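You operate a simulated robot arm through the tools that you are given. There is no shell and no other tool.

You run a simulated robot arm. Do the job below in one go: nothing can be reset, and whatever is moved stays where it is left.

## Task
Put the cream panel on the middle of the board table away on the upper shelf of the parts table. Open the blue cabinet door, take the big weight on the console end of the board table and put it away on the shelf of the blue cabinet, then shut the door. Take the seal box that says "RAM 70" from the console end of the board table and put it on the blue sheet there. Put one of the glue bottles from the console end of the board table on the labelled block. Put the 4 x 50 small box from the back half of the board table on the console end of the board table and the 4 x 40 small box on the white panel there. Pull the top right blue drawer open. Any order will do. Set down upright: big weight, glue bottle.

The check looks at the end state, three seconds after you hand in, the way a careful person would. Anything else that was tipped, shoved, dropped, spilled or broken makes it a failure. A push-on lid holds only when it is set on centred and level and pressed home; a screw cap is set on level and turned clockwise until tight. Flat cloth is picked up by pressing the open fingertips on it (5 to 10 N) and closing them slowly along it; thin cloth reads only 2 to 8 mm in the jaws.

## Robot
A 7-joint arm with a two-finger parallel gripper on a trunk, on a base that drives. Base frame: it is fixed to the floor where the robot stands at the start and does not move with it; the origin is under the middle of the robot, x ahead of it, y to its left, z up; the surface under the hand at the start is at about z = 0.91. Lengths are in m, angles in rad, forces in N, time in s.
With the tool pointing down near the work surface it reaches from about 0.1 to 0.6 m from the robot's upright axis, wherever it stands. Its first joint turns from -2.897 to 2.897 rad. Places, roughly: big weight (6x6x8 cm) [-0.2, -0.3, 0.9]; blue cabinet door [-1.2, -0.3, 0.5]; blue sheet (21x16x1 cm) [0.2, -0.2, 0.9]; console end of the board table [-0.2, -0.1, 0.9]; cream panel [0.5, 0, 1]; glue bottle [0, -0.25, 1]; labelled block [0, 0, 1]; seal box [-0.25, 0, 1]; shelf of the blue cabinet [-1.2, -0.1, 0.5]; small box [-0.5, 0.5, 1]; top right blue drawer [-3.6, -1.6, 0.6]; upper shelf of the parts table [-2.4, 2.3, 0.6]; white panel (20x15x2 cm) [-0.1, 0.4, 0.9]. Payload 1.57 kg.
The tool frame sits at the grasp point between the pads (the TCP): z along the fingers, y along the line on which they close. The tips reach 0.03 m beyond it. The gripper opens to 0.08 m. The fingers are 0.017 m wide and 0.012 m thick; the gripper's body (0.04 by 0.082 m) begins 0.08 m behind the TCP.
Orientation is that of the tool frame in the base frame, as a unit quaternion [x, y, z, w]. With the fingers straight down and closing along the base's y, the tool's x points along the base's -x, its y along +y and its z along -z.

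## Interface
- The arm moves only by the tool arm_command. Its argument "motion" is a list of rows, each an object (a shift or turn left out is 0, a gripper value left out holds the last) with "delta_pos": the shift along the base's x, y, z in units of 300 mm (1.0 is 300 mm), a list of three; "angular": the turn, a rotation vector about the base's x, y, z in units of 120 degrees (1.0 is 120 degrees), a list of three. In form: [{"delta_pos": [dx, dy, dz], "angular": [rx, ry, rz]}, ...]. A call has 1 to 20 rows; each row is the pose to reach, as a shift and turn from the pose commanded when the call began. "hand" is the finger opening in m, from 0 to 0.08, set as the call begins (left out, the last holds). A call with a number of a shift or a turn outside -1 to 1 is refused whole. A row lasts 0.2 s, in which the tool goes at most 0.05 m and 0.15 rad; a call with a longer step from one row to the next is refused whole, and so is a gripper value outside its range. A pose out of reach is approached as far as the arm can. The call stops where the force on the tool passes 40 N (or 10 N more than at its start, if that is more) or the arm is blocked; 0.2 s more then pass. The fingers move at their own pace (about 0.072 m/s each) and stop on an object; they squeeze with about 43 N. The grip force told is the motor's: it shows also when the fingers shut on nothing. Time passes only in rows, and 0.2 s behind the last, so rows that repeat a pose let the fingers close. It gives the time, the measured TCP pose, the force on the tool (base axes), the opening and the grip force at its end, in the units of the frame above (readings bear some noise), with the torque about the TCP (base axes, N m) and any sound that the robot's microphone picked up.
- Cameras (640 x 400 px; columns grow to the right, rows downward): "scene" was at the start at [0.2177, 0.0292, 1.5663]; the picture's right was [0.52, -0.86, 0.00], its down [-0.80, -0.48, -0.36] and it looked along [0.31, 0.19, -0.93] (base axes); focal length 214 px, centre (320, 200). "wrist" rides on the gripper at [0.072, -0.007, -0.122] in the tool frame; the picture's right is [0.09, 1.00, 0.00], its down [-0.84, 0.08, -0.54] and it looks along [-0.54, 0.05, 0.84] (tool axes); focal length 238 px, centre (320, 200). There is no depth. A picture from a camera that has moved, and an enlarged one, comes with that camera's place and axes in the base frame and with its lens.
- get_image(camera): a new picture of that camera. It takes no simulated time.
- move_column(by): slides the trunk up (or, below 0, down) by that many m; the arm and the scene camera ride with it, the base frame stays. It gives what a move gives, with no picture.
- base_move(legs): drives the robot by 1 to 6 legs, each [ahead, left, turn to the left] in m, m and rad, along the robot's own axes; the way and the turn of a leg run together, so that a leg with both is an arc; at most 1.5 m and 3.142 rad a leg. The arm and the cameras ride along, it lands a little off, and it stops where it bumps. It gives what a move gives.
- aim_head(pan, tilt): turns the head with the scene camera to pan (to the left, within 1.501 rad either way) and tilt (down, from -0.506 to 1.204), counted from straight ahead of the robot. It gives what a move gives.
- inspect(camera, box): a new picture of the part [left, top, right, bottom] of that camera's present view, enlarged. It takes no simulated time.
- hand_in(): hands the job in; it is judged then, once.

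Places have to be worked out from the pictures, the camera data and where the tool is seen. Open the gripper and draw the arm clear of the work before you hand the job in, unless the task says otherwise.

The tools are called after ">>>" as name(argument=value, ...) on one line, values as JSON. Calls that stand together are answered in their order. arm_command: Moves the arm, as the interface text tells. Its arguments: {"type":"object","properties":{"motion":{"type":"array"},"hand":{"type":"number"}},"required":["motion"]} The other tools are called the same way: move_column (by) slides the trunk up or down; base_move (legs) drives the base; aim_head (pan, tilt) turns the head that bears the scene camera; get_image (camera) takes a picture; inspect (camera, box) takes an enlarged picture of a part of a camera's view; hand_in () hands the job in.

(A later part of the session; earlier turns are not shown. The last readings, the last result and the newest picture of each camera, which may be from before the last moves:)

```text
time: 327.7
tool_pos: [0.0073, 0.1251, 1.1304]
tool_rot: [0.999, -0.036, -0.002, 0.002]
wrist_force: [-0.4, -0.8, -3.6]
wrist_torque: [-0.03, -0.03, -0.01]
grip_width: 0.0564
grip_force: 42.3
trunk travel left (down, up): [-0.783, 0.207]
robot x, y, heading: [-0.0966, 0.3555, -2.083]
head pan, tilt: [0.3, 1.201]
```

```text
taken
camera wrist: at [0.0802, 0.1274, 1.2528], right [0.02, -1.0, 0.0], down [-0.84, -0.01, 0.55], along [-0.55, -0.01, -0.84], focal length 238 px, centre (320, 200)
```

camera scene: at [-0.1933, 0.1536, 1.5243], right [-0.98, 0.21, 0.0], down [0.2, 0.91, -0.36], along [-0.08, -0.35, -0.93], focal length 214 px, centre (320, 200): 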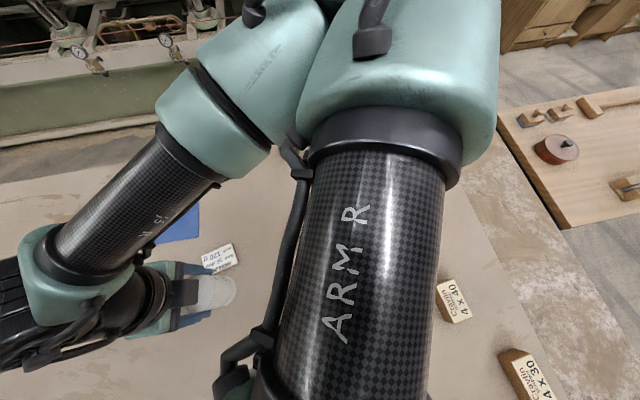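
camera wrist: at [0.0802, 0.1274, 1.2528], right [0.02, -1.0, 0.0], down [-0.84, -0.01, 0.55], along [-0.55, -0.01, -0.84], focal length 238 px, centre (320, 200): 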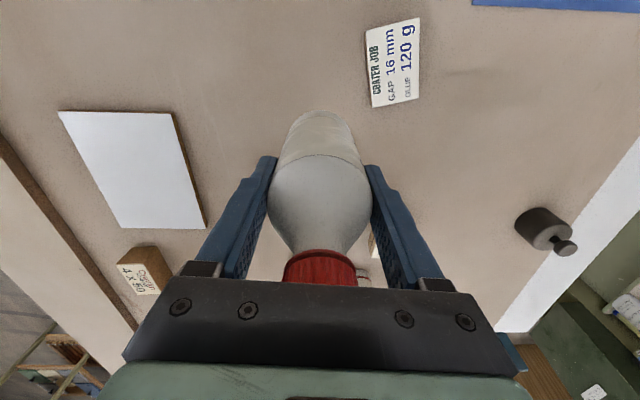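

The labelled block is in view. I zoom in to fix its position.

>>> inspect(camera="wrist", box=[330, 0, 490, 120])

```text
3.33 times, centred on (410, 60) of wrist
camera zoom: at [0.0802, 0.1274, 1.2528], right [0.02, -1.0, 0.0], down [-0.84, -0.01, 0.55], along [-0.55, -0.01, -0.84], focal length 794 px, centre (20, 667)
```

zoom: 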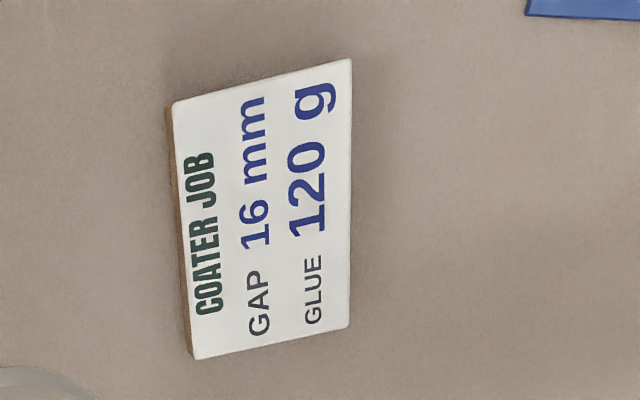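

Block centre ≈ (0.062, 0.0385), 8.4 x 5.9 cm, about 1.2 cm high. I bring the bottle over it and lower to ~2 cm above.

>>> arm_command(motion=[{"delta_pos": [0.07, -0.1, 0]}, {"delta_pos": [0.13, -0.2, 0]}, {"delta_pos": [0.182, -0.289, 0]}, {"delta_pos": [0.182, -0.289, -0.12]}, {"delta_pos": [0.182, -0.289, -0.24]}, {"delta_pos": [0.182, -0.289, -0.33]}])

>>> get_image(camera="wrist")

>>> aim_head(pan=0.9, tilt=1.2)

>>> get_image(camera="scene")

```text
time: 329.1
tool_pos: [0.0633, 0.0393, 1.0302]
tool_rot: [0.999, -0.037, -0.002, 0.001]
wrist_force: [-0.3, -0.4, -3.1]
wrist_torque: [0.02, -0.03, 0.01]
grip_width: 0.0565
grip_force: 43.0
trunk travel left (down, up): [-0.783, 0.207]
robot x, y, heading: [-0.0986, 0.357, -2.089]
head pan, tilt: [0.3, 1.201]
```

```text
taken
camera wrist: at [0.136, 0.0417, 1.1525], right [0.02, -1.0, 0.0], down [-0.84, -0.01, 0.55], along [-0.55, -0.01, -0.84], focal length 238 px, centre (320, 200)
```

wrist: 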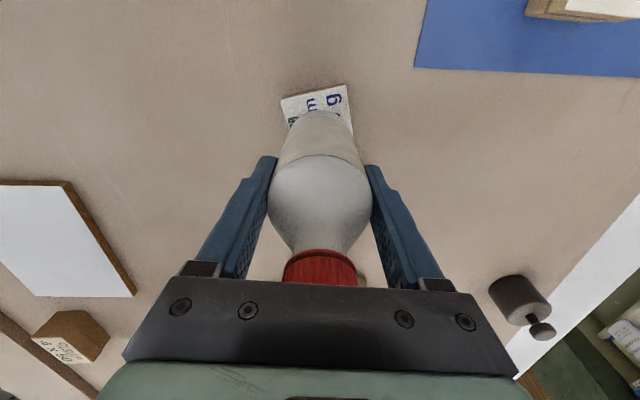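

```text
time: 330.1
tool_pos: [0.0629, 0.0393, 1.0304]
tool_rot: [0.999, -0.037, -0.002, 0.001]
wrist_force: [-0.3, 0.6, -2.3]
wrist_torque: [0.0, 0.0, -0.01]
grip_width: 0.0565
grip_force: 42.9
trunk travel left (down, up): [-0.783, 0.207]
robot x, y, heading: [-0.097, 0.3546, -2.083]
head pan, tilt: [0.901, 1.201]
```

```text
taken
camera scene: at [-0.1603, 0.1562, 1.5242], right [-0.93, -0.38, 0.0], down [-0.35, 0.86, -0.36], along [0.14, -0.34, -0.93], focal length 214 px, centre (320, 200)
```

scene: 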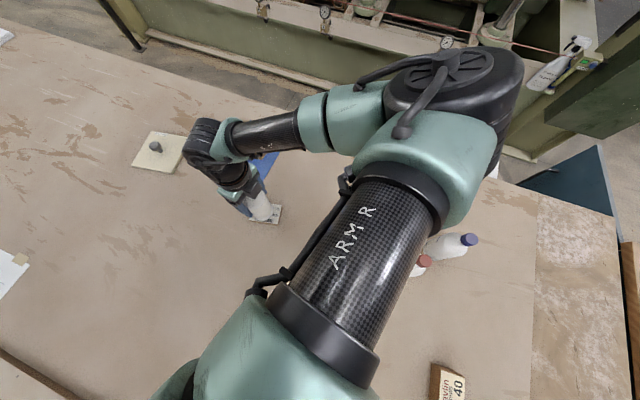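

I zoom in on the bottle base over the block from the scene camera.

>>> inspect(camera="scene", box=[200, 160, 320, 250])

>>> inspect(camera="wrist", box=[250, 60, 390, 180])

```text
4.44 times, centred on (260, 205) of scene
camera zoom: at [-0.1603, 0.1562, 1.5242], right [-0.93, -0.38, 0.0], down [-0.35, 0.86, -0.36], along [0.14, -0.34, -0.93], focal length 953 px, centre (587, 178)
```

zoom: 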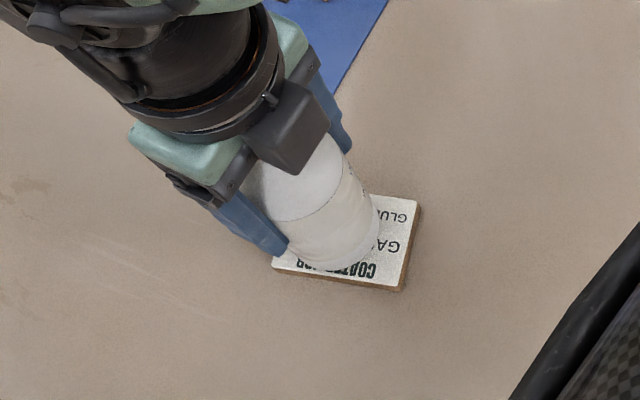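

```text
3.33 times, centred on (320, 120) of wrist
camera zoom: at [0.1356, 0.0417, 1.1531], right [0.02, -1.0, 0.0], down [-0.84, -0.01, 0.55], along [-0.55, -0.01, -0.84], focal length 794 px, centre (320, 467)
```

zoom: 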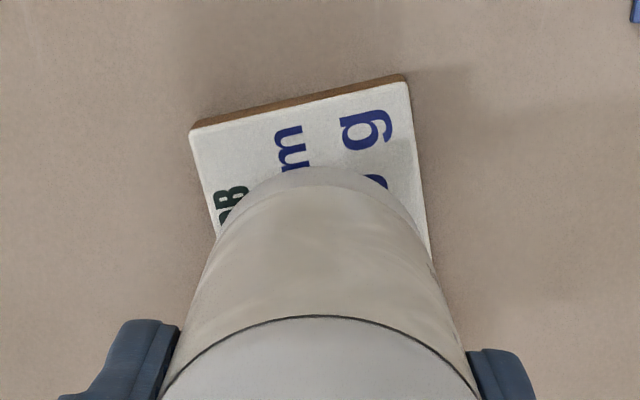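

Aligned within about 2 mm. I lower in fine steps until contact.

>>> arm_command(motion=[{"delta_pos": [-0.003, -0.002, -0.012]}, {"delta_pos": [-0.003, -0.002, -0.024]}, {"delta_pos": [-0.003, -0.002, -0.036]}, {"delta_pos": [-0.003, -0.002, -0.042]}])

>>> arm_command(motion=[{"delta_pos": [0, 0, -0.005]}, {"delta_pos": [0, 0, -0.01]}, {"delta_pos": [0, 0, -0.013]}])

```text
time: 331.1
tool_pos: [0.0632, 0.039, 1.0186]
tool_rot: [0.999, -0.037, -0.002, 0.002]
wrist_force: [-0.1, 1.2, -2.8]
wrist_torque: [0.05, -0.03, -0.04]
grip_width: 0.0563
grip_force: 42.7
trunk travel left (down, up): [-0.783, 0.207]
robot x, y, heading: [-0.0981, 0.3559, -2.085]
head pan, tilt: [0.901, 1.201]
```

```text
time: 331.9
tool_pos: [0.0613, 0.0385, 1.0159]
tool_rot: [0.999, -0.037, -0.002, 0.003]
wrist_force: [-1.7, 0.4, 16.4]
wrist_torque: [0.24, 0.27, -0.02]
grip_width: 0.0565
grip_force: 42.3
trunk travel left (down, up): [-0.783, 0.207]
robot x, y, heading: [-0.0977, 0.3548, -2.082]
head pan, tilt: [0.901, 1.201]
```

Contact at 16 N. I relax 1 mm, open the fingers slowly and rise straight up.

>>> arm_command(motion=[{"delta_pos": [0, 0, 0.003]}, {"delta_pos": [0, 0, 0.004]}])

>>> arm_command(motion=[{"delta_pos": [0, 0, 0]}, {"delta_pos": [0, 0, 0]}, {"delta_pos": [0, 0, 0]}], hand=0.08)

>>> get_image(camera="wrist")

```text
time: 332.5
tool_pos: [0.0615, 0.0369, 1.0166]
tool_rot: [0.999, -0.036, -0.001, 0.003]
wrist_force: [0.0, -0.6, 12.2]
wrist_torque: [0.03, 0.01, 0.04]
grip_width: 0.0567
grip_force: 43.2
trunk travel left (down, up): [-0.783, 0.207]
robot x, y, heading: [-0.0964, 0.3583, -2.083]
head pan, tilt: [0.901, 1.201]
```

```text
time: 333.3
tool_pos: [0.0614, 0.0373, 1.0149]
tool_rot: [0.999, -0.036, -0.002, 0.001]
wrist_force: [0.5, -0.8, 9.6]
wrist_torque: [0.06, 0.01, -0.02]
grip_width: 0.08
grip_force: 0.1
trunk travel left (down, up): [-0.783, 0.207]
robot x, y, heading: [-0.0965, 0.3572, -2.083]
head pan, tilt: [0.901, 1.201]
```

```text
taken
camera wrist: at [0.134, 0.0404, 1.1385], right [0.02, -1.0, 0.0], down [-0.84, -0.01, 0.55], along [-0.55, -0.01, -0.84], focal length 238 px, centre (320, 200)
```

wrist: 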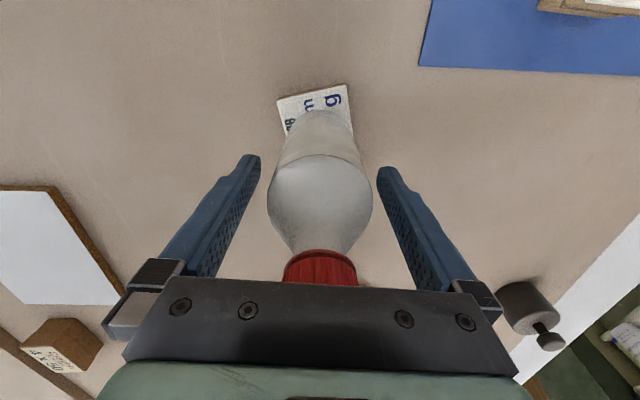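

The bottle stands on the block (the palm just touches the cap). I rise straight up and check.

>>> arm_command(motion=[{"delta_pos": [0, 0, 0.05]}, {"delta_pos": [0, 0, 0.15]}, {"delta_pos": [0, 0, 0.3]}, {"delta_pos": [0, 0, 0.45]}, {"delta_pos": [0, 0, 0.6]}, {"delta_pos": [0, 0, 0.7]}], hand=0.08)

>>> get_image(camera="wrist")

>>> inspect(camera="scene", box=[200, 130, 340, 250])

```text
time: 334.7
tool_pos: [0.0599, 0.0385, 1.2264]
tool_rot: [0.999, -0.036, -0.004, 0.002]
wrist_force: [0.1, -0.3, 0.0]
wrist_torque: [-0.01, -0.01, -0.05]
grip_width: 0.0801
grip_force: 0.1
trunk travel left (down, up): [-0.783, 0.207]
robot x, y, heading: [-0.0962, 0.3562, -2.081]
head pan, tilt: [0.901, 1.201]
```

```text
taken
camera wrist: at [0.1334, 0.0407, 1.3494], right [0.02, -1.0, 0.0], down [-0.84, -0.01, 0.55], along [-0.55, -0.01, -0.84], focal length 238 px, centre (320, 200)
```

wrist: 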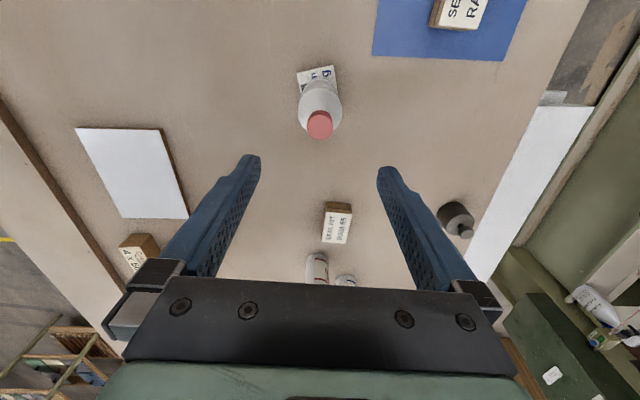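

```text
3.33 times, centred on (270, 190) of scene
camera zoom: at [-0.1604, 0.1567, 1.5243], right [-0.93, -0.38, 0.0], down [-0.35, 0.86, -0.36], along [0.14, -0.34, -0.93], focal length 715 px, centre (487, 233)
```

zoom: 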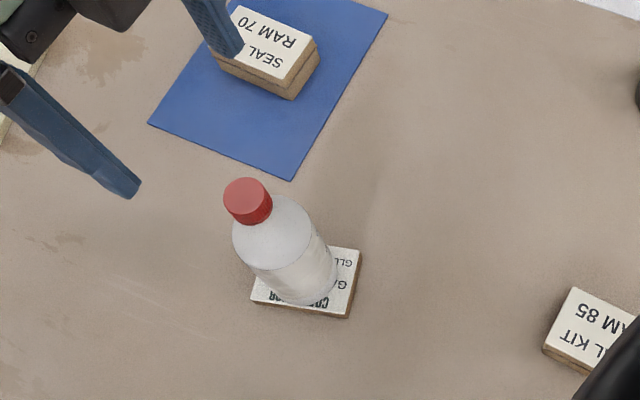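

The bottle stands upright on the block. Next the small boxes: I move the base to about (0, 0.1), from where both boxes, the white panel and the free spot are in reach.

>>> base_move(legs=[[0.1765, 0.2088, 0]])

>>> aim_head(pan=-1.3, tilt=1.0)

>>> get_image(camera="scene")

```text
time: 336.6
tool_pos: [0.1553, -0.2203, 1.2257]
tool_rot: [0.999, -0.039, -0.003, 0.002]
wrist_force: [0.1, -0.4, 0.2]
wrist_torque: [0.05, 0.01, 0.05]
grip_width: 0.0801
grip_force: 0.0
trunk travel left (down, up): [-0.783, 0.207]
robot x, y, heading: [0.0002, 0.1015, -2.085]
head pan, tilt: [0.901, 1.201]
```

```text
time: 338.7
tool_pos: [0.1558, -0.2205, 1.2266]
tool_rot: [0.999, -0.038, -0.002, 0.002]
wrist_force: [0.3, -0.2, -1.2]
wrist_torque: [-0.02, 0.03, -0.01]
grip_width: 0.0799
grip_force: 0.1
trunk travel left (down, up): [-0.783, 0.207]
robot x, y, heading: [-0.0028, 0.0967, -2.085]
head pan, tilt: [-1.3, 1.0]
```

```text
taken
camera scene: at [-0.154, -0.0328, 1.5369], right [0.24, 0.97, 0.0], down [0.82, -0.2, -0.54], along [-0.52, 0.13, -0.84], focal length 214 px, centre (320, 200)
```

scene: 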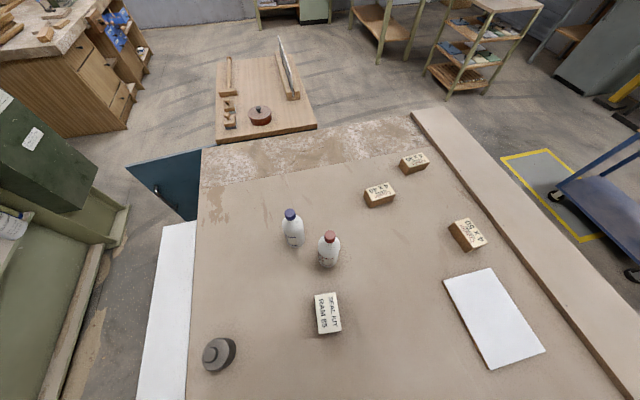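

I zoom in on the three small boxes and the white panel.

>>> inspect(camera="scene", box=[350, 140, 510, 260])

>>> inspect(camera="scene", box=[420, 200, 580, 380])

```text
3.33 times, centred on (430, 200) of scene
camera zoom: at [-0.154, -0.0328, 1.5369], right [0.24, 0.97, 0.0], down [0.82, -0.2, -0.54], along [-0.52, 0.13, -0.84], focal length 715 px, centre (-47, 200)
```

zoom: 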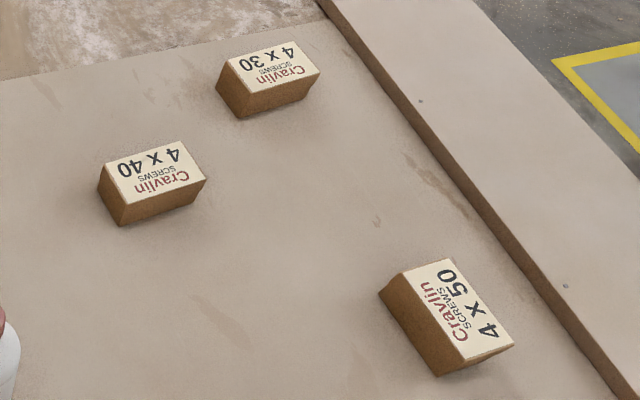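

```text
2.22 times, centred on (500, 290) of scene
camera zoom: at [-0.154, -0.0328, 1.5369], right [0.24, 0.97, 0.0], down [0.82, -0.2, -0.54], along [-0.52, 0.13, -0.84], focal length 477 px, centre (-80, 0)
```

zoom: 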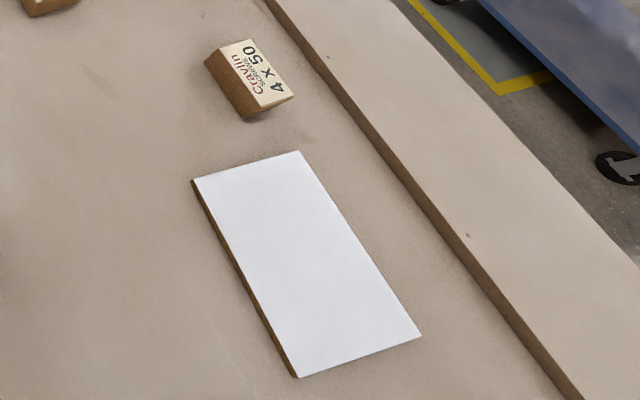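

4x50 box: centre (-0.302, 0.467), long axis along x, top z≈0.947. 4x40: centre (-0.506, 0.264), long axis along y. White panel: x -0.20…0, y 0.32…0.47. I swing the arm with the tool along an arc over the west side toward the 4x50 box (first half).

>>> arm_command(motion=[{"delta_pos": [-0.108, -0.0617, 0], "angular": [0, 0, -0.0517]}, {"delta_pos": [-0.2233, -0.1123, 0], "angular": [0, 0, -0.1033]}, {"delta_pos": [-0.3447, -0.151, 0], "angular": [0, 0, -0.155]}, {"delta_pos": [-0.471, -0.177, 0], "angular": [0, 0, -0.2067]}, {"delta_pos": [-0.6007, -0.1897, 0], "angular": [0, 0, -0.2583]}, {"delta_pos": [-0.7327, -0.1887, 0], "angular": [0, 0, -0.31]}, {"delta_pos": [-0.8653, -0.1737, 0], "angular": [0, 0, -0.3617]}], hand=0.08)

>>> arm_command(motion=[{"delta_pos": [-0.1317, 0.029, 0], "angular": [0, 0, -0.0517]}, {"delta_pos": [-0.261, 0.0723, 0], "angular": [0, 0, -0.1033]}, {"delta_pos": [-0.3867, 0.1293, 0], "angular": [0, 0, -0.155]}, {"delta_pos": [-0.5067, 0.2, 0], "angular": [0, 0, -0.2067]}, {"delta_pos": [-0.62, 0.284, 0], "angular": [0, 0, -0.2583]}, {"delta_pos": [-0.725, 0.3803, 0], "angular": [0, 0, -0.31]}, {"delta_pos": [-0.8203, 0.4883, 0], "angular": [0, 0, -0.3617]}])

```text
time: 340.3
tool_pos: [-0.1053, -0.2709, 1.2255]
tool_rot: [0.915, -0.405, -0.003, 0.001]
wrist_force: [0.3, 0.4, 0.4]
wrist_torque: [0.01, -0.02, -0.01]
grip_width: 0.0801
grip_force: 0.1
trunk travel left (down, up): [-0.783, 0.207]
robot x, y, heading: [-0.0038, 0.0953, -2.087]
head pan, tilt: [-1.3, 1.0]
```

```text
time: 341.9
tool_pos: [-0.3493, -0.1244, 1.2274]
tool_rot: [-0.699, 0.715, 0.002, 0.0]
wrist_force: [-0.3, 0.6, 0.0]
wrist_torque: [-0.03, 0.0, -0.03]
grip_width: 0.08
grip_force: 0.2
trunk travel left (down, up): [-0.783, 0.207]
robot x, y, heading: [-0.0022, 0.097, -2.091]
head pan, tilt: [-1.3, 1.0]
```

The swing follows the plan. I continue with the second half of the arc.

>>> arm_command(motion=[{"delta_pos": [-0.0843, 0.1183, 0], "angular": [0, 0, -0.0517]}, {"delta_pos": [-0.1567, 0.2463, 0], "angular": [0, 0, -0.1033]}, {"delta_pos": [-0.2157, 0.3823, 0], "angular": [0, 0, -0.155]}, {"delta_pos": [-0.2607, 0.5253, 0], "angular": [0, 0, -0.2067]}, {"delta_pos": [-0.2903, 0.674, 0], "angular": [0, 0, -0.2583]}, {"delta_pos": [-0.305, 0.826, 0], "angular": [0, 0, -0.31]}, {"delta_pos": [-0.3037, 0.9803, 0], "angular": [0, 0, -0.3617]}])

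>>> arm_command(motion=[{"delta_pos": [0.0183, 0.155, 0], "angular": [0, 0, -0.0517]}, {"delta_pos": [0.0523, 0.3087, 0], "angular": [0, 0, -0.1033]}, {"delta_pos": [0.1033, 0.4593, 0], "angular": [0, 0, -0.155]}, {"delta_pos": [0.1697, 0.6053, 0], "angular": [0, 0, -0.2067]}, {"delta_pos": [0.2523, 0.7447, 0], "angular": [0, 0, -0.2583]}, {"delta_pos": [0.3497, 0.876, 0], "angular": [0, 0, -0.31]}, {"delta_pos": [0.4613, 0.9977, 0], "angular": [0, 0, -0.3617]}])

>>> get_image(camera="wrist")

```text
time: 343.5
tool_pos: [-0.4403, 0.1686, 1.2259]
tool_rot: [-0.386, 0.923, 0.003, 0.001]
wrist_force: [-0.5, 0.6, 0.2]
wrist_torque: [-0.01, 0.0, 0.03]
grip_width: 0.08
grip_force: 0.1
trunk travel left (down, up): [-0.783, 0.207]
robot x, y, heading: [-0.0, 0.1001, -2.082]
head pan, tilt: [-1.3, 1.0]
```

```text
time: 345.1
tool_pos: [-0.303, 0.4659, 1.2266]
tool_rot: [-0.018, 1.0, 0.001, 0.001]
wrist_force: [0.4, 0.0, 0.4]
wrist_torque: [0.0, 0.02, -0.02]
grip_width: 0.0799
grip_force: 0.1
trunk travel left (down, up): [-0.783, 0.207]
robot x, y, heading: [-0.0025, 0.0971, -2.088]
head pan, tilt: [-1.3, 1.0]
```

```text
taken
camera wrist: at [-0.3748, 0.4575, 1.3488], right [-0.13, 0.99, 0.0], down [0.83, 0.1, 0.55], along [0.54, 0.07, -0.84], focal length 238 px, centre (320, 200)
```

wrist: 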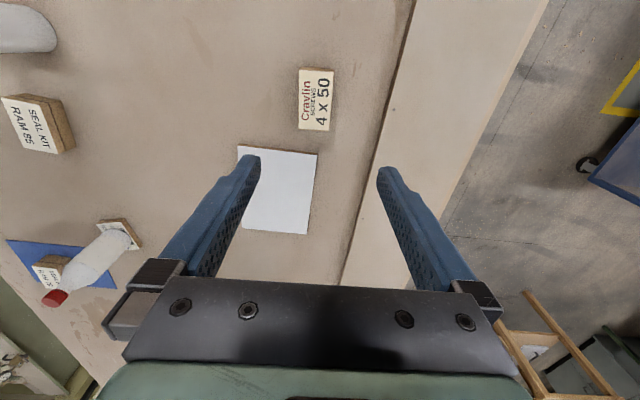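

The box is nearly beneath. I descend to z≈1.05 and re-measure.

>>> arm_command(motion=[{"delta_pos": [-0.005, -0.008, -0.15]}, {"delta_pos": [-0.008, -0.014, -0.3]}, {"delta_pos": [-0.008, -0.014, -0.45]}, {"delta_pos": [-0.008, -0.014, -0.58]}], hand=0.08)

>>> get_image(camera="wrist")

```text
time: 346.1
tool_pos: [-0.3051, 0.465, 1.0519]
tool_rot: [-0.017, 1.0, 0.002, 0.001]
wrist_force: [0.5, 0.0, -0.7]
wrist_torque: [0.01, 0.01, -0.01]
grip_width: 0.0801
grip_force: 0.0
trunk travel left (down, up): [-0.783, 0.207]
robot x, y, heading: [-0.0046, 0.096, -2.088]
head pan, tilt: [-1.3, 1.0]
```

```text
taken
camera wrist: at [-0.3778, 0.4547, 1.1751], right [-0.13, 0.99, 0.0], down [0.83, 0.1, 0.55], along [0.54, 0.07, -0.84], focal length 238 px, centre (320, 200)
```

wrist: 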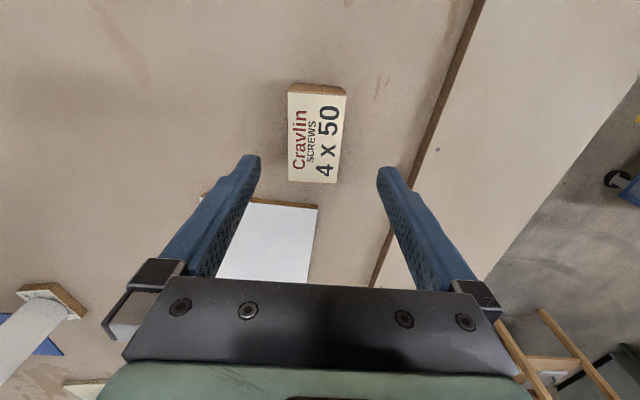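

I correct by (+1.5, -4) mm and descend to grasp height.

>>> arm_command(motion=[{"delta_pos": [0.005, -0.014, -0.12]}, {"delta_pos": [0.005, -0.014, -0.24]}, {"delta_pos": [0.005, -0.014, -0.32]}, {"delta_pos": [0.005, -0.014, -0.358]}], hand=0.08)

>>> arm_command(motion=[{"delta_pos": [0, 0, 0]}, {"delta_pos": [0, 0, 0]}, {"delta_pos": [0, 0, 0]}, {"delta_pos": [0, 0, 0]}], hand=0.03)

>>> get_image(camera="wrist")

```text
time: 347.1
tool_pos: [-0.3041, 0.459, 0.9448]
tool_rot: [-0.019, 1.0, 0.002, 0.002]
wrist_force: [-0.2, -0.7, 0.5]
wrist_torque: [0.01, 0.01, 0.0]
grip_width: 0.0801
grip_force: 0.1
trunk travel left (down, up): [-0.783, 0.207]
robot x, y, heading: [-0.001, 0.1011, -2.086]
head pan, tilt: [-1.3, 1.0]
```

```text
time: 348.1
tool_pos: [-0.3037, 0.4589, 0.9461]
tool_rot: [-0.017, 1.0, 0.002, 0.001]
wrist_force: [1.1, 0.1, 1.2]
wrist_torque: [0.05, 0.07, 0.01]
grip_width: 0.0518
grip_force: 43.0
trunk travel left (down, up): [-0.783, 0.207]
robot x, y, heading: [-0.0004, 0.0972, -2.09]
head pan, tilt: [-1.3, 1.0]
```

```text
taken
camera wrist: at [-0.3763, 0.4499, 1.0681], right [-0.13, 0.99, 0.0], down [0.83, 0.11, 0.55], along [0.54, 0.07, -0.84], focal length 238 px, centre (320, 200)
```

wrist: 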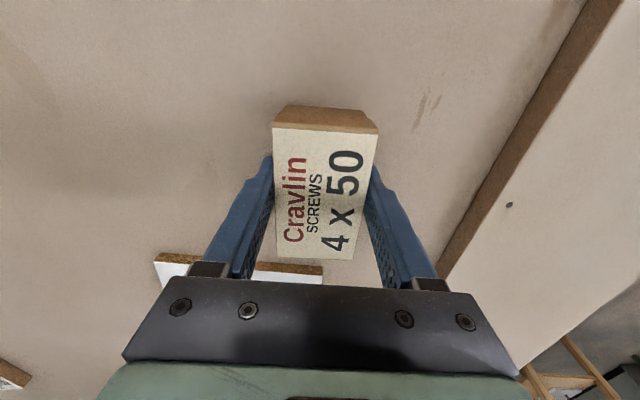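

Gripped (51.8 mm). I lift it and swing back along the arc to the free spot at the console end where the RAM 70 box had been.

>>> arm_command(motion=[{"delta_pos": [0, 0, 0.08]}, {"delta_pos": [0, 0, 0.22]}, {"delta_pos": [0, 0, 0.37]}, {"delta_pos": [0, 0, 0.52]}, {"delta_pos": [0, 0, 0.67]}, {"delta_pos": [0, 0, 0.82]}, {"delta_pos": [0, 0, 0.9]}])

>>> arm_command(motion=[{"delta_pos": [-0.1117, -0.1217, 0], "angular": [0, 0, 0.0517]}, {"delta_pos": [-0.209, -0.253, 0], "angular": [0, 0, 0.1033]}, {"delta_pos": [-0.2917, -0.3923, 0], "angular": [0, 0, 0.155]}, {"delta_pos": [-0.358, -0.5383, 0], "angular": [0, 0, 0.2067]}, {"delta_pos": [-0.409, -0.689, 0], "angular": [0, 0, 0.2583]}, {"delta_pos": [-0.443, -0.8427, 0], "angular": [0, 0, 0.31]}, {"delta_pos": [-0.4613, -0.9977, 0], "angular": [0, 0, 0.3617]}])

>>> arm_command(motion=[{"delta_pos": [-0.0013, -0.1543, 0], "angular": [0, 0, 0.0517]}, {"delta_pos": [0.0133, -0.3063, 0], "angular": [0, 0, 0.1033]}, {"delta_pos": [0.043, -0.455, 0], "angular": [0, 0, 0.155]}, {"delta_pos": [0.088, -0.598, 0], "angular": [0, 0, 0.2067]}, {"delta_pos": [0.147, -0.734, 0], "angular": [0, 0, 0.2583]}, {"delta_pos": [0.2193, -0.862, 0], "angular": [0, 0, 0.31]}, {"delta_pos": [0.3037, -0.9803, 0], "angular": [0, 0, 0.3617]}])

>>> get_image(camera="wrist")

>>> aim_head(pan=-0.4, tilt=1.1)

>>> get_image(camera="scene")

```text
time: 349.9
tool_pos: [-0.303, 0.4438, 1.1865]
tool_rot: [-0.02, 0.999, -0.032, 0.006]
wrist_force: [0.0, -0.7, -3.1]
wrist_torque: [0.02, 0.02, 0.03]
grip_width: 0.0518
grip_force: 42.8
trunk travel left (down, up): [-0.783, 0.207]
robot x, y, heading: [-0.0054, 0.1009, -2.088]
head pan, tilt: [-1.3, 1.0]
stopped in row 7: the arm was blocked; the commanded pose is now the measured one
```

```text
time: 351.5
tool_pos: [-0.4415, 0.1438, 1.1883]
tool_rot: [-0.389, 0.921, -0.026, 0.016]
wrist_force: [-0.4, 0.5, -3.3]
wrist_torque: [-0.01, 0.02, -0.01]
grip_width: 0.052
grip_force: 43.0
trunk travel left (down, up): [-0.783, 0.207]
robot x, y, heading: [-0.0011, 0.0955, -2.086]
head pan, tilt: [-1.3, 1.0]
```

```text
time: 353.1
tool_pos: [-0.3522, -0.1525, 1.188]
tool_rot: [-0.702, 0.712, -0.018, 0.023]
wrist_force: [-0.8, -0.5, -3.9]
wrist_torque: [-0.02, -0.01, 0.0]
grip_width: 0.0518
grip_force: 43.3
trunk travel left (down, up): [-0.783, 0.207]
robot x, y, heading: [-0.0042, 0.0991, -2.087]
head pan, tilt: [-1.3, 1.0]
```

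```text
taken
camera wrist: at [-0.3536, -0.2244, 1.3103], right [-1.0, -0.08, -0.06], down [-0.1, 0.83, 0.54], along [0.01, 0.55, -0.84], focal length 238 px, centre (320, 200)
```

wrist: 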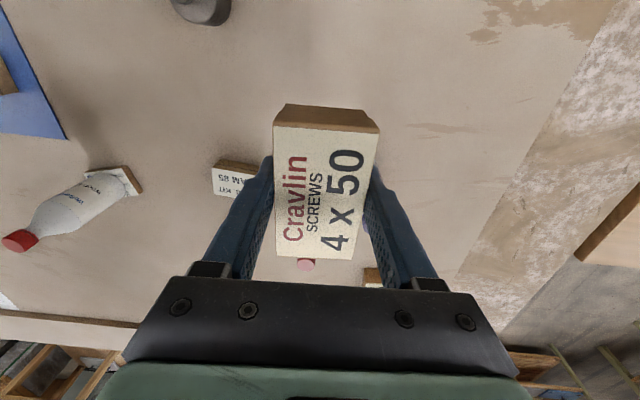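

```text
time: 354.3
tool_pos: [-0.3535, -0.1504, 1.1883]
tool_rot: [-0.701, 0.713, -0.019, 0.024]
wrist_force: [0.1, 0.2, -4.0]
wrist_torque: [-0.02, 0.0, 0.03]
grip_width: 0.0516
grip_force: 42.9
trunk travel left (down, up): [-0.783, 0.207]
robot x, y, heading: [-0.003, 0.0959, -2.089]
head pan, tilt: [-0.4, 1.1]
```

```text
taken
camera scene: at [-0.1368, -0.0881, 1.5302], right [-0.61, 0.79, 0.0], down [0.71, 0.54, -0.45], along [-0.36, -0.28, -0.89], focal length 214 px, centre (320, 200)
```

scene: 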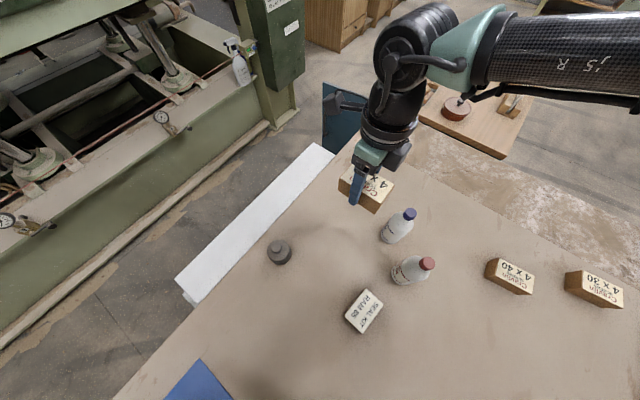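

The arm met itself slightly while lifting, leaving the tool tilted by 3.5°; I level it and move over the drop spot (-0.318, -0.152).

>>> arm_command(motion=[{"delta_pos": [0.06, -0.003, 0], "angular": [-0.0016, 0.0145, 0]}, {"delta_pos": [0.118, -0.005, 0], "angular": [-0.0032, 0.0291, 0]}, {"delta_pos": [0.118, -0.005, -0.15], "angular": [-0.0032, 0.0291, 0]}, {"delta_pos": [0.118, -0.005, -0.3], "angular": [-0.0032, 0.0291, 0]}, {"delta_pos": [0.118, -0.005, -0.45], "angular": [-0.0032, 0.0291, 0]}, {"delta_pos": [0.118, -0.005, -0.6], "angular": [-0.0032, 0.0291, 0]}])

>>> get_image(camera="wrist")

>>> get_image(camera="scene")

```text
time: 355.7
tool_pos: [-0.3162, -0.1528, 1.0077]
tool_rot: [-0.701, 0.713, 0.001, -0.001]
wrist_force: [-0.1, -0.3, -3.1]
wrist_torque: [-0.05, 0.0, -0.01]
grip_width: 0.0515
grip_force: 42.5
trunk travel left (down, up): [-0.783, 0.207]
robot x, y, heading: [-0.0022, 0.0956, -2.089]
head pan, tilt: [-0.4, 1.1]
```

```text
taken
camera wrist: at [-0.3101, -0.2238, 1.1302], right [-1.0, -0.08, 0.0], down [-0.06, 0.84, 0.54], along [-0.04, 0.54, -0.84], focal length 238 px, centre (320, 200)
```

wrist: 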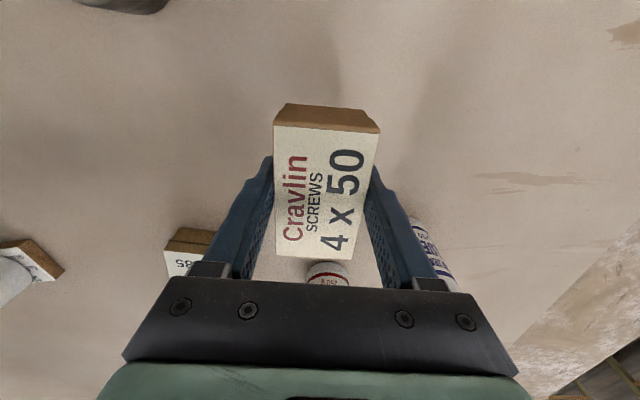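

```text
taken
camera scene: at [-0.1371, -0.0887, 1.5301], right [-0.61, 0.79, 0.0], down [0.71, 0.54, -0.45], along [-0.36, -0.28, -0.89], focal length 214 px, centre (320, 200)
```

scene: 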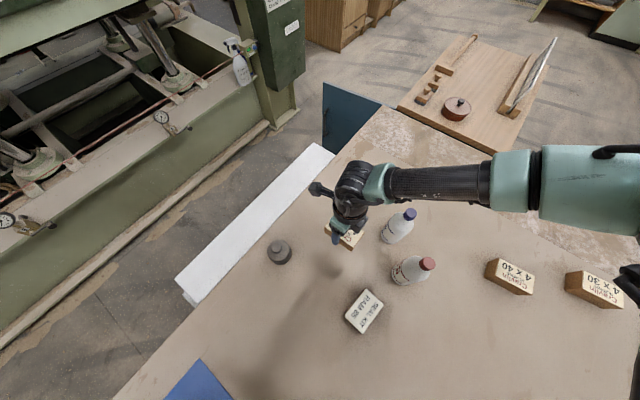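

Level and clear. I lower the box to just above the table, then in fine steps to contact.

>>> arm_command(motion=[{"delta_pos": [0, 0, -0.07]}, {"delta_pos": [0, 0, -0.14]}, {"delta_pos": [0, 0, -0.18]}])

>>> arm_command(motion=[{"delta_pos": [0, 0, -0.008]}, {"delta_pos": [0, 0, -0.016]}, {"delta_pos": [0, 0, -0.022]}, {"delta_pos": [0, 0, -0.026]}])

```text
time: 356.5
tool_pos: [-0.3163, -0.1506, 0.9533]
tool_rot: [-0.701, 0.713, 0.001, -0.001]
wrist_force: [0.3, -0.1, -4.0]
wrist_torque: [-0.02, 0.0, 0.01]
grip_width: 0.0516
grip_force: 42.6
trunk travel left (down, up): [-0.783, 0.207]
robot x, y, heading: [-0.0042, 0.0987, -2.084]
head pan, tilt: [-0.4, 1.1]
```

```text
time: 357.5
tool_pos: [-0.3163, -0.1507, 0.9462]
tool_rot: [-0.701, 0.713, 0.0, 0.0]
wrist_force: [-0.6, 0.8, -3.8]
wrist_torque: [-0.01, -0.03, 0.02]
grip_width: 0.0518
grip_force: 42.3
trunk travel left (down, up): [-0.783, 0.207]
robot x, y, heading: [-0.0025, 0.0944, -2.087]
head pan, tilt: [-0.4, 1.1]
```

Not touching yet. A few more millimetres.

>>> arm_command(motion=[{"delta_pos": [0, 0, -0.004]}, {"delta_pos": [0, 0, -0.008]}, {"delta_pos": [0, 0, -0.011]}, {"delta_pos": [0, 0, -0.011]}])

```text
time: 358.5
tool_pos: [-0.3162, -0.1514, 0.9456]
tool_rot: [-0.702, 0.712, 0.0, -0.003]
wrist_force: [-1.8, -0.2, 30.4]
wrist_torque: [0.69, -0.28, 0.25]
grip_width: 0.0518
grip_force: 43.1
trunk travel left (down, up): [-0.783, 0.207]
robot x, y, heading: [-0.0002, 0.0956, -2.087]
head pan, tilt: [-0.4, 1.1]
```

Contact. I ease up a little, open and rise.

>>> arm_command(motion=[{"delta_pos": [0, 0, 0.005]}, {"delta_pos": [0, 0, 0.007]}])

>>> arm_command(motion=[{"delta_pos": [0, 0, 0]}, {"delta_pos": [0, 0, 0]}, {"delta_pos": [0, 0, 0]}, {"delta_pos": [0, 0, 0.1]}, {"delta_pos": [0, 0, 0.25]}, {"delta_pos": [0, 0, 0.4]}, {"delta_pos": [0, 0, 0.55]}, {"delta_pos": [0, 0, 0.7]}, {"delta_pos": [0, 0, 0.8]}], hand=0.08)

>>> get_image(camera="wrist")

```text
time: 359.1
tool_pos: [-0.3165, -0.1514, 0.9443]
tool_rot: [-0.701, 0.713, -0.001, -0.002]
wrist_force: [-4.9, -2.4, 13.7]
wrist_torque: [-0.86, 0.36, -0.08]
grip_width: 0.0518
grip_force: 43.2
trunk travel left (down, up): [-0.783, 0.207]
robot x, y, heading: [-0.0033, 0.0991, -2.085]
head pan, tilt: [-0.4, 1.1]
```

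```text
time: 361.1
tool_pos: [-0.3131, -0.1508, 1.1828]
tool_rot: [-0.702, 0.712, -0.004, 0.002]
wrist_force: [0.1, 0.0, -0.6]
wrist_torque: [0.01, -0.01, -0.01]
grip_width: 0.0799
grip_force: 0.1
trunk travel left (down, up): [-0.783, 0.207]
robot x, y, heading: [-0.0015, 0.0998, -2.081]
head pan, tilt: [-0.4, 1.1]
```

```text
taken
camera wrist: at [-0.3086, -0.2229, 1.3061], right [-1.0, -0.08, -0.01], down [-0.07, 0.84, 0.54], along [-0.04, 0.54, -0.84], focal length 238 px, centre (320, 200)
```

wrist: 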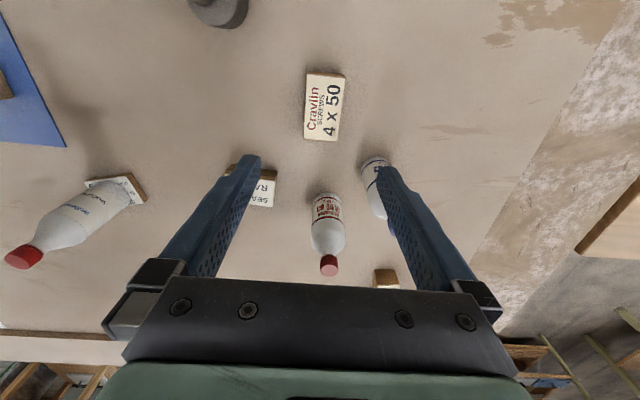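

4x50 stands at the console end. Now the 4x40 box at (-0.506, 0.264): I move above it with the tool closing along x.

>>> arm_command(motion=[{"delta_pos": [-0.07, 0.14, 0], "angular": [0, 0, 0.01]}, {"delta_pos": [-0.14, 0.28, 0], "angular": [0, 0, 0.02]}, {"delta_pos": [-0.21, 0.42, 0], "angular": [0, 0, 0.03]}, {"delta_pos": [-0.28, 0.56, 0], "angular": [0, 0, 0.04]}, {"delta_pos": [-0.34, 0.7, 0], "angular": [0, 0, 0.05]}], hand=0.08)

>>> arm_command(motion=[{"delta_pos": [-0.06, 0.14, 0]}, {"delta_pos": [-0.12, 0.28, 0]}, {"delta_pos": [-0.18, 0.42, 0]}, {"delta_pos": [-0.24, 0.56, 0]}, {"delta_pos": [-0.3, 0.68, 0]}])

>>> get_image(camera="wrist")

```text
time: 362.3
tool_pos: [-0.4187, 0.0582, 1.1843]
tool_rot: [0.738, -0.675, 0.001, 0.002]
wrist_force: [0.0, 0.3, 0.2]
wrist_torque: [-0.02, 0.02, 0.02]
grip_width: 0.0802
grip_force: 0.0
trunk travel left (down, up): [-0.783, 0.207]
robot x, y, heading: [-0.0031, 0.0985, -2.086]
head pan, tilt: [-0.4, 1.1]
```

```text
time: 363.5
tool_pos: [-0.5082, 0.2628, 1.1836]
tool_rot: [0.738, -0.674, 0.001, 0.0]
wrist_force: [0.0, -0.3, 0.2]
wrist_torque: [-0.01, -0.02, 0.0]
grip_width: 0.0801
grip_force: 0.2
trunk travel left (down, up): [-0.783, 0.207]
robot x, y, heading: [-0.0023, 0.0954, -2.086]
head pan, tilt: [-0.4, 1.1]
```

```text
taken
camera wrist: at [-0.496, 0.1912, 1.3073], right [-0.98, -0.18, 0.0], down [-0.15, 0.83, 0.54], along [-0.1, 0.53, -0.84], focal length 238 px, centre (320, 200)
```

wrist: 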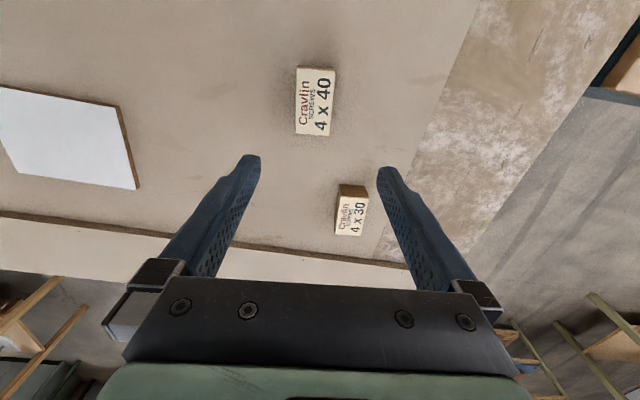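

The wrist view puts the 4x40 box at about (-0.499, 0.257). I correct while descending to z≈1.05 and re-check.

>>> arm_command(motion=[{"delta_pos": [0.02, -0.01, -0.1]}, {"delta_pos": [0.031, -0.019, -0.22]}, {"delta_pos": [0.031, -0.019, -0.34]}, {"delta_pos": [0.031, -0.019, -0.445]}], hand=0.08)

>>> get_image(camera="wrist")

```text
time: 364.5
tool_pos: [-0.4989, 0.257, 1.0505]
tool_rot: [0.737, -0.675, 0.0, 0.001]
wrist_force: [0.6, 1.1, 0.8]
wrist_torque: [0.0, 0.0, -0.03]
grip_width: 0.0797
grip_force: 0.0
trunk travel left (down, up): [-0.783, 0.207]
robot x, y, heading: [-0.0027, 0.1, -2.085]
head pan, tilt: [-0.4, 1.1]
```

```text
taken
camera wrist: at [-0.4865, 0.1864, 1.1736], right [-0.98, -0.18, 0.0], down [-0.15, 0.83, 0.54], along [-0.1, 0.53, -0.84], focal length 238 px, centre (320, 200)
```

wrist: 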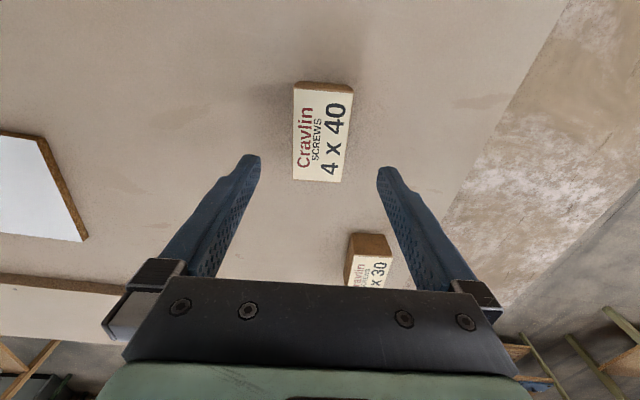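

Centred. I descend and grip the 4x40 box.

>>> arm_command(motion=[{"delta_pos": [0, 0, -0.12]}, {"delta_pos": [0, 0, -0.24]}, {"delta_pos": [0, 0, -0.32]}, {"delta_pos": [0, 0, -0.353]}], hand=0.08)

>>> arm_command(motion=[{"delta_pos": [0, 0, 0]}, {"delta_pos": [0, 0, 0]}, {"delta_pos": [0, 0, 0]}, {"delta_pos": [0, 0, 0]}], hand=0.03)

>>> get_image(camera="wrist")

```text
time: 365.5
tool_pos: [-0.4987, 0.2574, 0.9459]
tool_rot: [0.738, -0.675, -0.001, 0.001]
wrist_force: [-0.4, 0.0, 0.0]
wrist_torque: [-0.03, 0.02, 0.01]
grip_width: 0.0799
grip_force: 0.0
trunk travel left (down, up): [-0.783, 0.207]
robot x, y, heading: [0.0006, 0.099, -2.086]
head pan, tilt: [-0.4, 1.1]
```

```text
time: 366.5
tool_pos: [-0.4985, 0.2585, 0.9459]
tool_rot: [0.738, -0.675, 0.0, 0.001]
wrist_force: [-0.4, -0.4, -0.3]
wrist_torque: [0.09, 0.09, 0.03]
grip_width: 0.0518
grip_force: 42.4
trunk travel left (down, up): [-0.783, 0.207]
robot x, y, heading: [0.0028, 0.1026, -2.087]
head pan, tilt: [-0.4, 1.1]
```

```text
taken
camera wrist: at [-0.4862, 0.1866, 1.0682], right [-0.98, -0.18, 0.0], down [-0.15, 0.83, 0.54], along [-0.1, 0.53, -0.84], focal length 238 px, centre (320, 200)
```

wrist: 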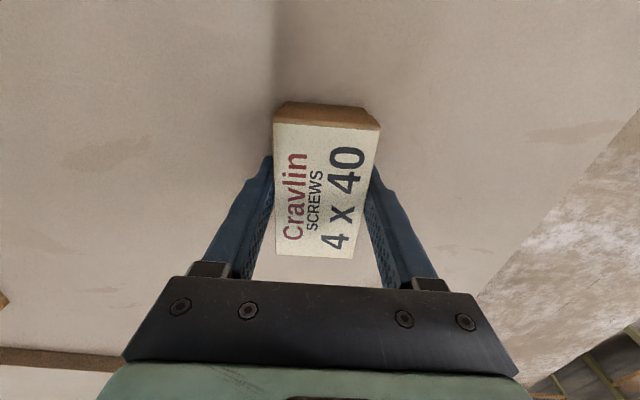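

Gripped. I lift it moderately and carry it to the white panel, turning the tool about -95° on the way.

>>> arm_command(motion=[{"delta_pos": [0, 0, 0.08]}, {"delta_pos": [0, 0, 0.22]}, {"delta_pos": [0, 0, 0.36]}, {"delta_pos": [0, 0, 0.46]}])

>>> arm_command(motion=[{"delta_pos": [0.11, 0.04, 0], "angular": [0, 0, -0.066]}, {"delta_pos": [0.22, 0.08, 0], "angular": [0, 0, -0.132]}, {"delta_pos": [0.33, 0.12, 0], "angular": [0, 0, -0.198]}, {"delta_pos": [0.44, 0.16, 0], "angular": [0, 0, -0.264]}, {"delta_pos": [0.55, 0.2, 0], "angular": [0, 0, -0.33]}, {"delta_pos": [0.66, 0.235, 0], "angular": [0, 0, -0.396]}])

>>> arm_command(motion=[{"delta_pos": [0.11, 0.04, 0], "angular": [0, 0, -0.066]}, {"delta_pos": [0.22, 0.08, 0], "angular": [0, 0, -0.132]}, {"delta_pos": [0.33, 0.12, 0], "angular": [0, 0, -0.198]}, {"delta_pos": [0.44, 0.155, 0], "angular": [0, 0, -0.264]}, {"delta_pos": [0.55, 0.19, 0], "angular": [0, 0, -0.33]}, {"delta_pos": [0.655, 0.215, 0], "angular": [0, 0, -0.395]}])

>>> get_image(camera="wrist")

```text
time: 367.5
tool_pos: [-0.4995, 0.2576, 1.0827]
tool_rot: [0.738, -0.675, 0.0, 0.0]
wrist_force: [0.5, -0.1, -3.2]
wrist_torque: [0.02, -0.02, 0.03]
grip_width: 0.0519
grip_force: 43.1
trunk travel left (down, up): [-0.783, 0.207]
robot x, y, heading: [-0.0038, 0.1018, -2.09]
head pan, tilt: [-0.4, 1.1]
```

```text
time: 368.9
tool_pos: [-0.2994, 0.329, 1.0841]
tool_rot: [-0.401, 0.916, 0.0, -0.001]
wrist_force: [-0.5, -0.7, -4.4]
wrist_torque: [0.0, 0.02, 0.0]
grip_width: 0.0518
grip_force: 43.4
trunk travel left (down, up): [-0.783, 0.207]
robot x, y, heading: [-0.0017, 0.0955, -2.084]
head pan, tilt: [-0.4, 1.1]
```

```text
time: 370.1
tool_pos: [-0.158, 0.3262, 1.0386]
tool_rot: [-0.083, 0.993, -0.079, -0.027]
wrist_force: [1.0, 0.4, -3.2]
wrist_torque: [-0.02, 0.01, 0.0]
grip_width: 0.0519
grip_force: 43.2
out of reach, approached as far as the arm can: row 5
trunk travel left (down, up): [-0.783, 0.207]
robot x, y, heading: [-0.0, 0.0993, -2.085]
head pan, tilt: [-0.4, 1.1]
stopped in row 5: the arm was blocked; the commanded pose is now the measured one
```

```text
taken
camera wrist: at [-0.2225, 0.328, 1.1646], right [-0.26, 0.95, -0.15], down [0.83, 0.3, 0.47], along [0.49, 0.0, -0.87], focal length 238 px, centre (320, 200)
```

wrist: 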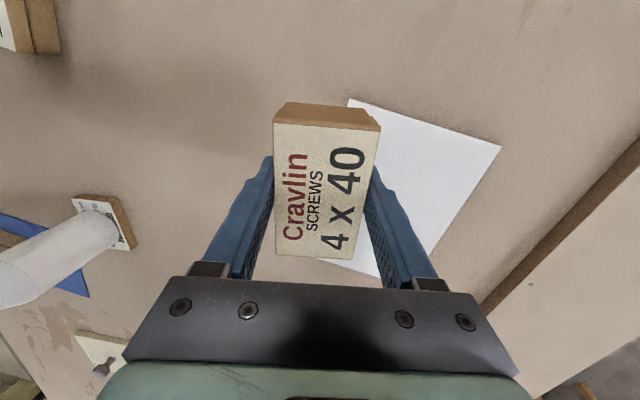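

The panel is too close to the axis from this direction. I back the hand off, level it, and then shift the base away from the panel.

>>> arm_command(motion=[{"delta_pos": [-0.12, 0, 0.03], "angular": [0.026, -0.0065, 0]}, {"delta_pos": [-0.24, 0, 0.06], "angular": [0.052, -0.013, 0]}, {"delta_pos": [-0.35, 0, 0.1], "angular": [0.0774, -0.0195, 0]}, {"delta_pos": [-0.45, 0, 0.14], "angular": [0.0774, -0.0195, 0]}])

>>> base_move(legs=[[0.12, 0.13, 0]])

>>> get_image(camera="wrist")

```text
time: 370.8
tool_pos: [-0.2334, 0.2735, 1.018]
tool_rot: [-0.074, 0.993, -0.09, -0.001]
wrist_force: [-0.6, 0.4, -3.4]
wrist_torque: [0.02, 0.0, -0.04]
grip_width: 0.0517
grip_force: 43.5
trunk travel left (down, up): [-0.783, 0.207]
robot x, y, heading: [-0.0037, 0.1015, -2.083]
head pan, tilt: [-0.4, 1.1]
stopped in row 3: the arm was blocked; the commanded pose is now the measured one
```

```text
time: 372.3
tool_pos: [-0.1799, 0.1052, 1.0185]
tool_rot: [-0.075, 0.993, -0.09, -0.002]
wrist_force: [0.5, -0.4, -3.8]
wrist_torque: [0.03, -0.03, 0.03]
grip_width: 0.0521
grip_force: 42.9
trunk travel left (down, up): [-0.783, 0.207]
robot x, y, heading: [0.0454, -0.0713, -2.088]
head pan, tilt: [-0.4, 1.1]
```

```text
taken
camera wrist: at [-0.2519, 0.1107, 1.1421], right [-0.24, 0.95, -0.18], down [0.81, 0.3, 0.5], along [0.53, -0.02, -0.85], focal length 238 px, centre (320, 200)
```

wrist: 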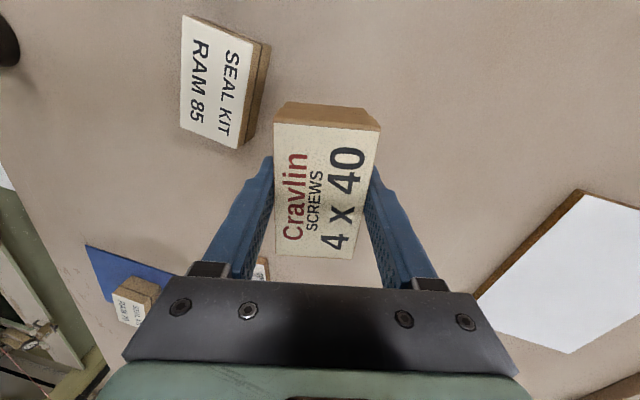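

The arm is cramped near the axis. I look at its posture with the head camera before moving on.

>>> aim_head(pan=-1.4, tilt=0.9)

>>> get_image(camera="scene")

```text
time: 373.6
tool_pos: [-0.1804, 0.1056, 1.0181]
tool_rot: [-0.076, 0.993, -0.091, -0.001]
wrist_force: [-0.3, 0.1, -3.5]
wrist_torque: [0.02, 0.0, 0.0]
grip_width: 0.052
grip_force: 43.4
trunk travel left (down, up): [-0.783, 0.207]
robot x, y, heading: [0.0509, -0.0696, -2.082]
head pan, tilt: [-1.4, 0.901]
```

```text
taken
camera scene: at [-0.1045, -0.1916, 1.5441], right [0.34, 0.94, 0.0], down [0.74, -0.26, -0.62], along [-0.58, 0.21, -0.78], focal length 214 px, centre (320, 200)
```

scene: 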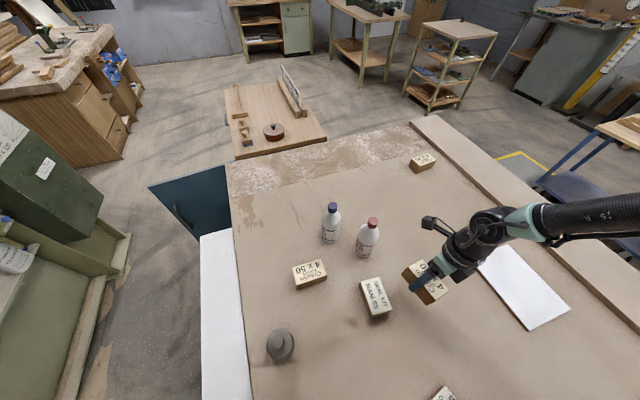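

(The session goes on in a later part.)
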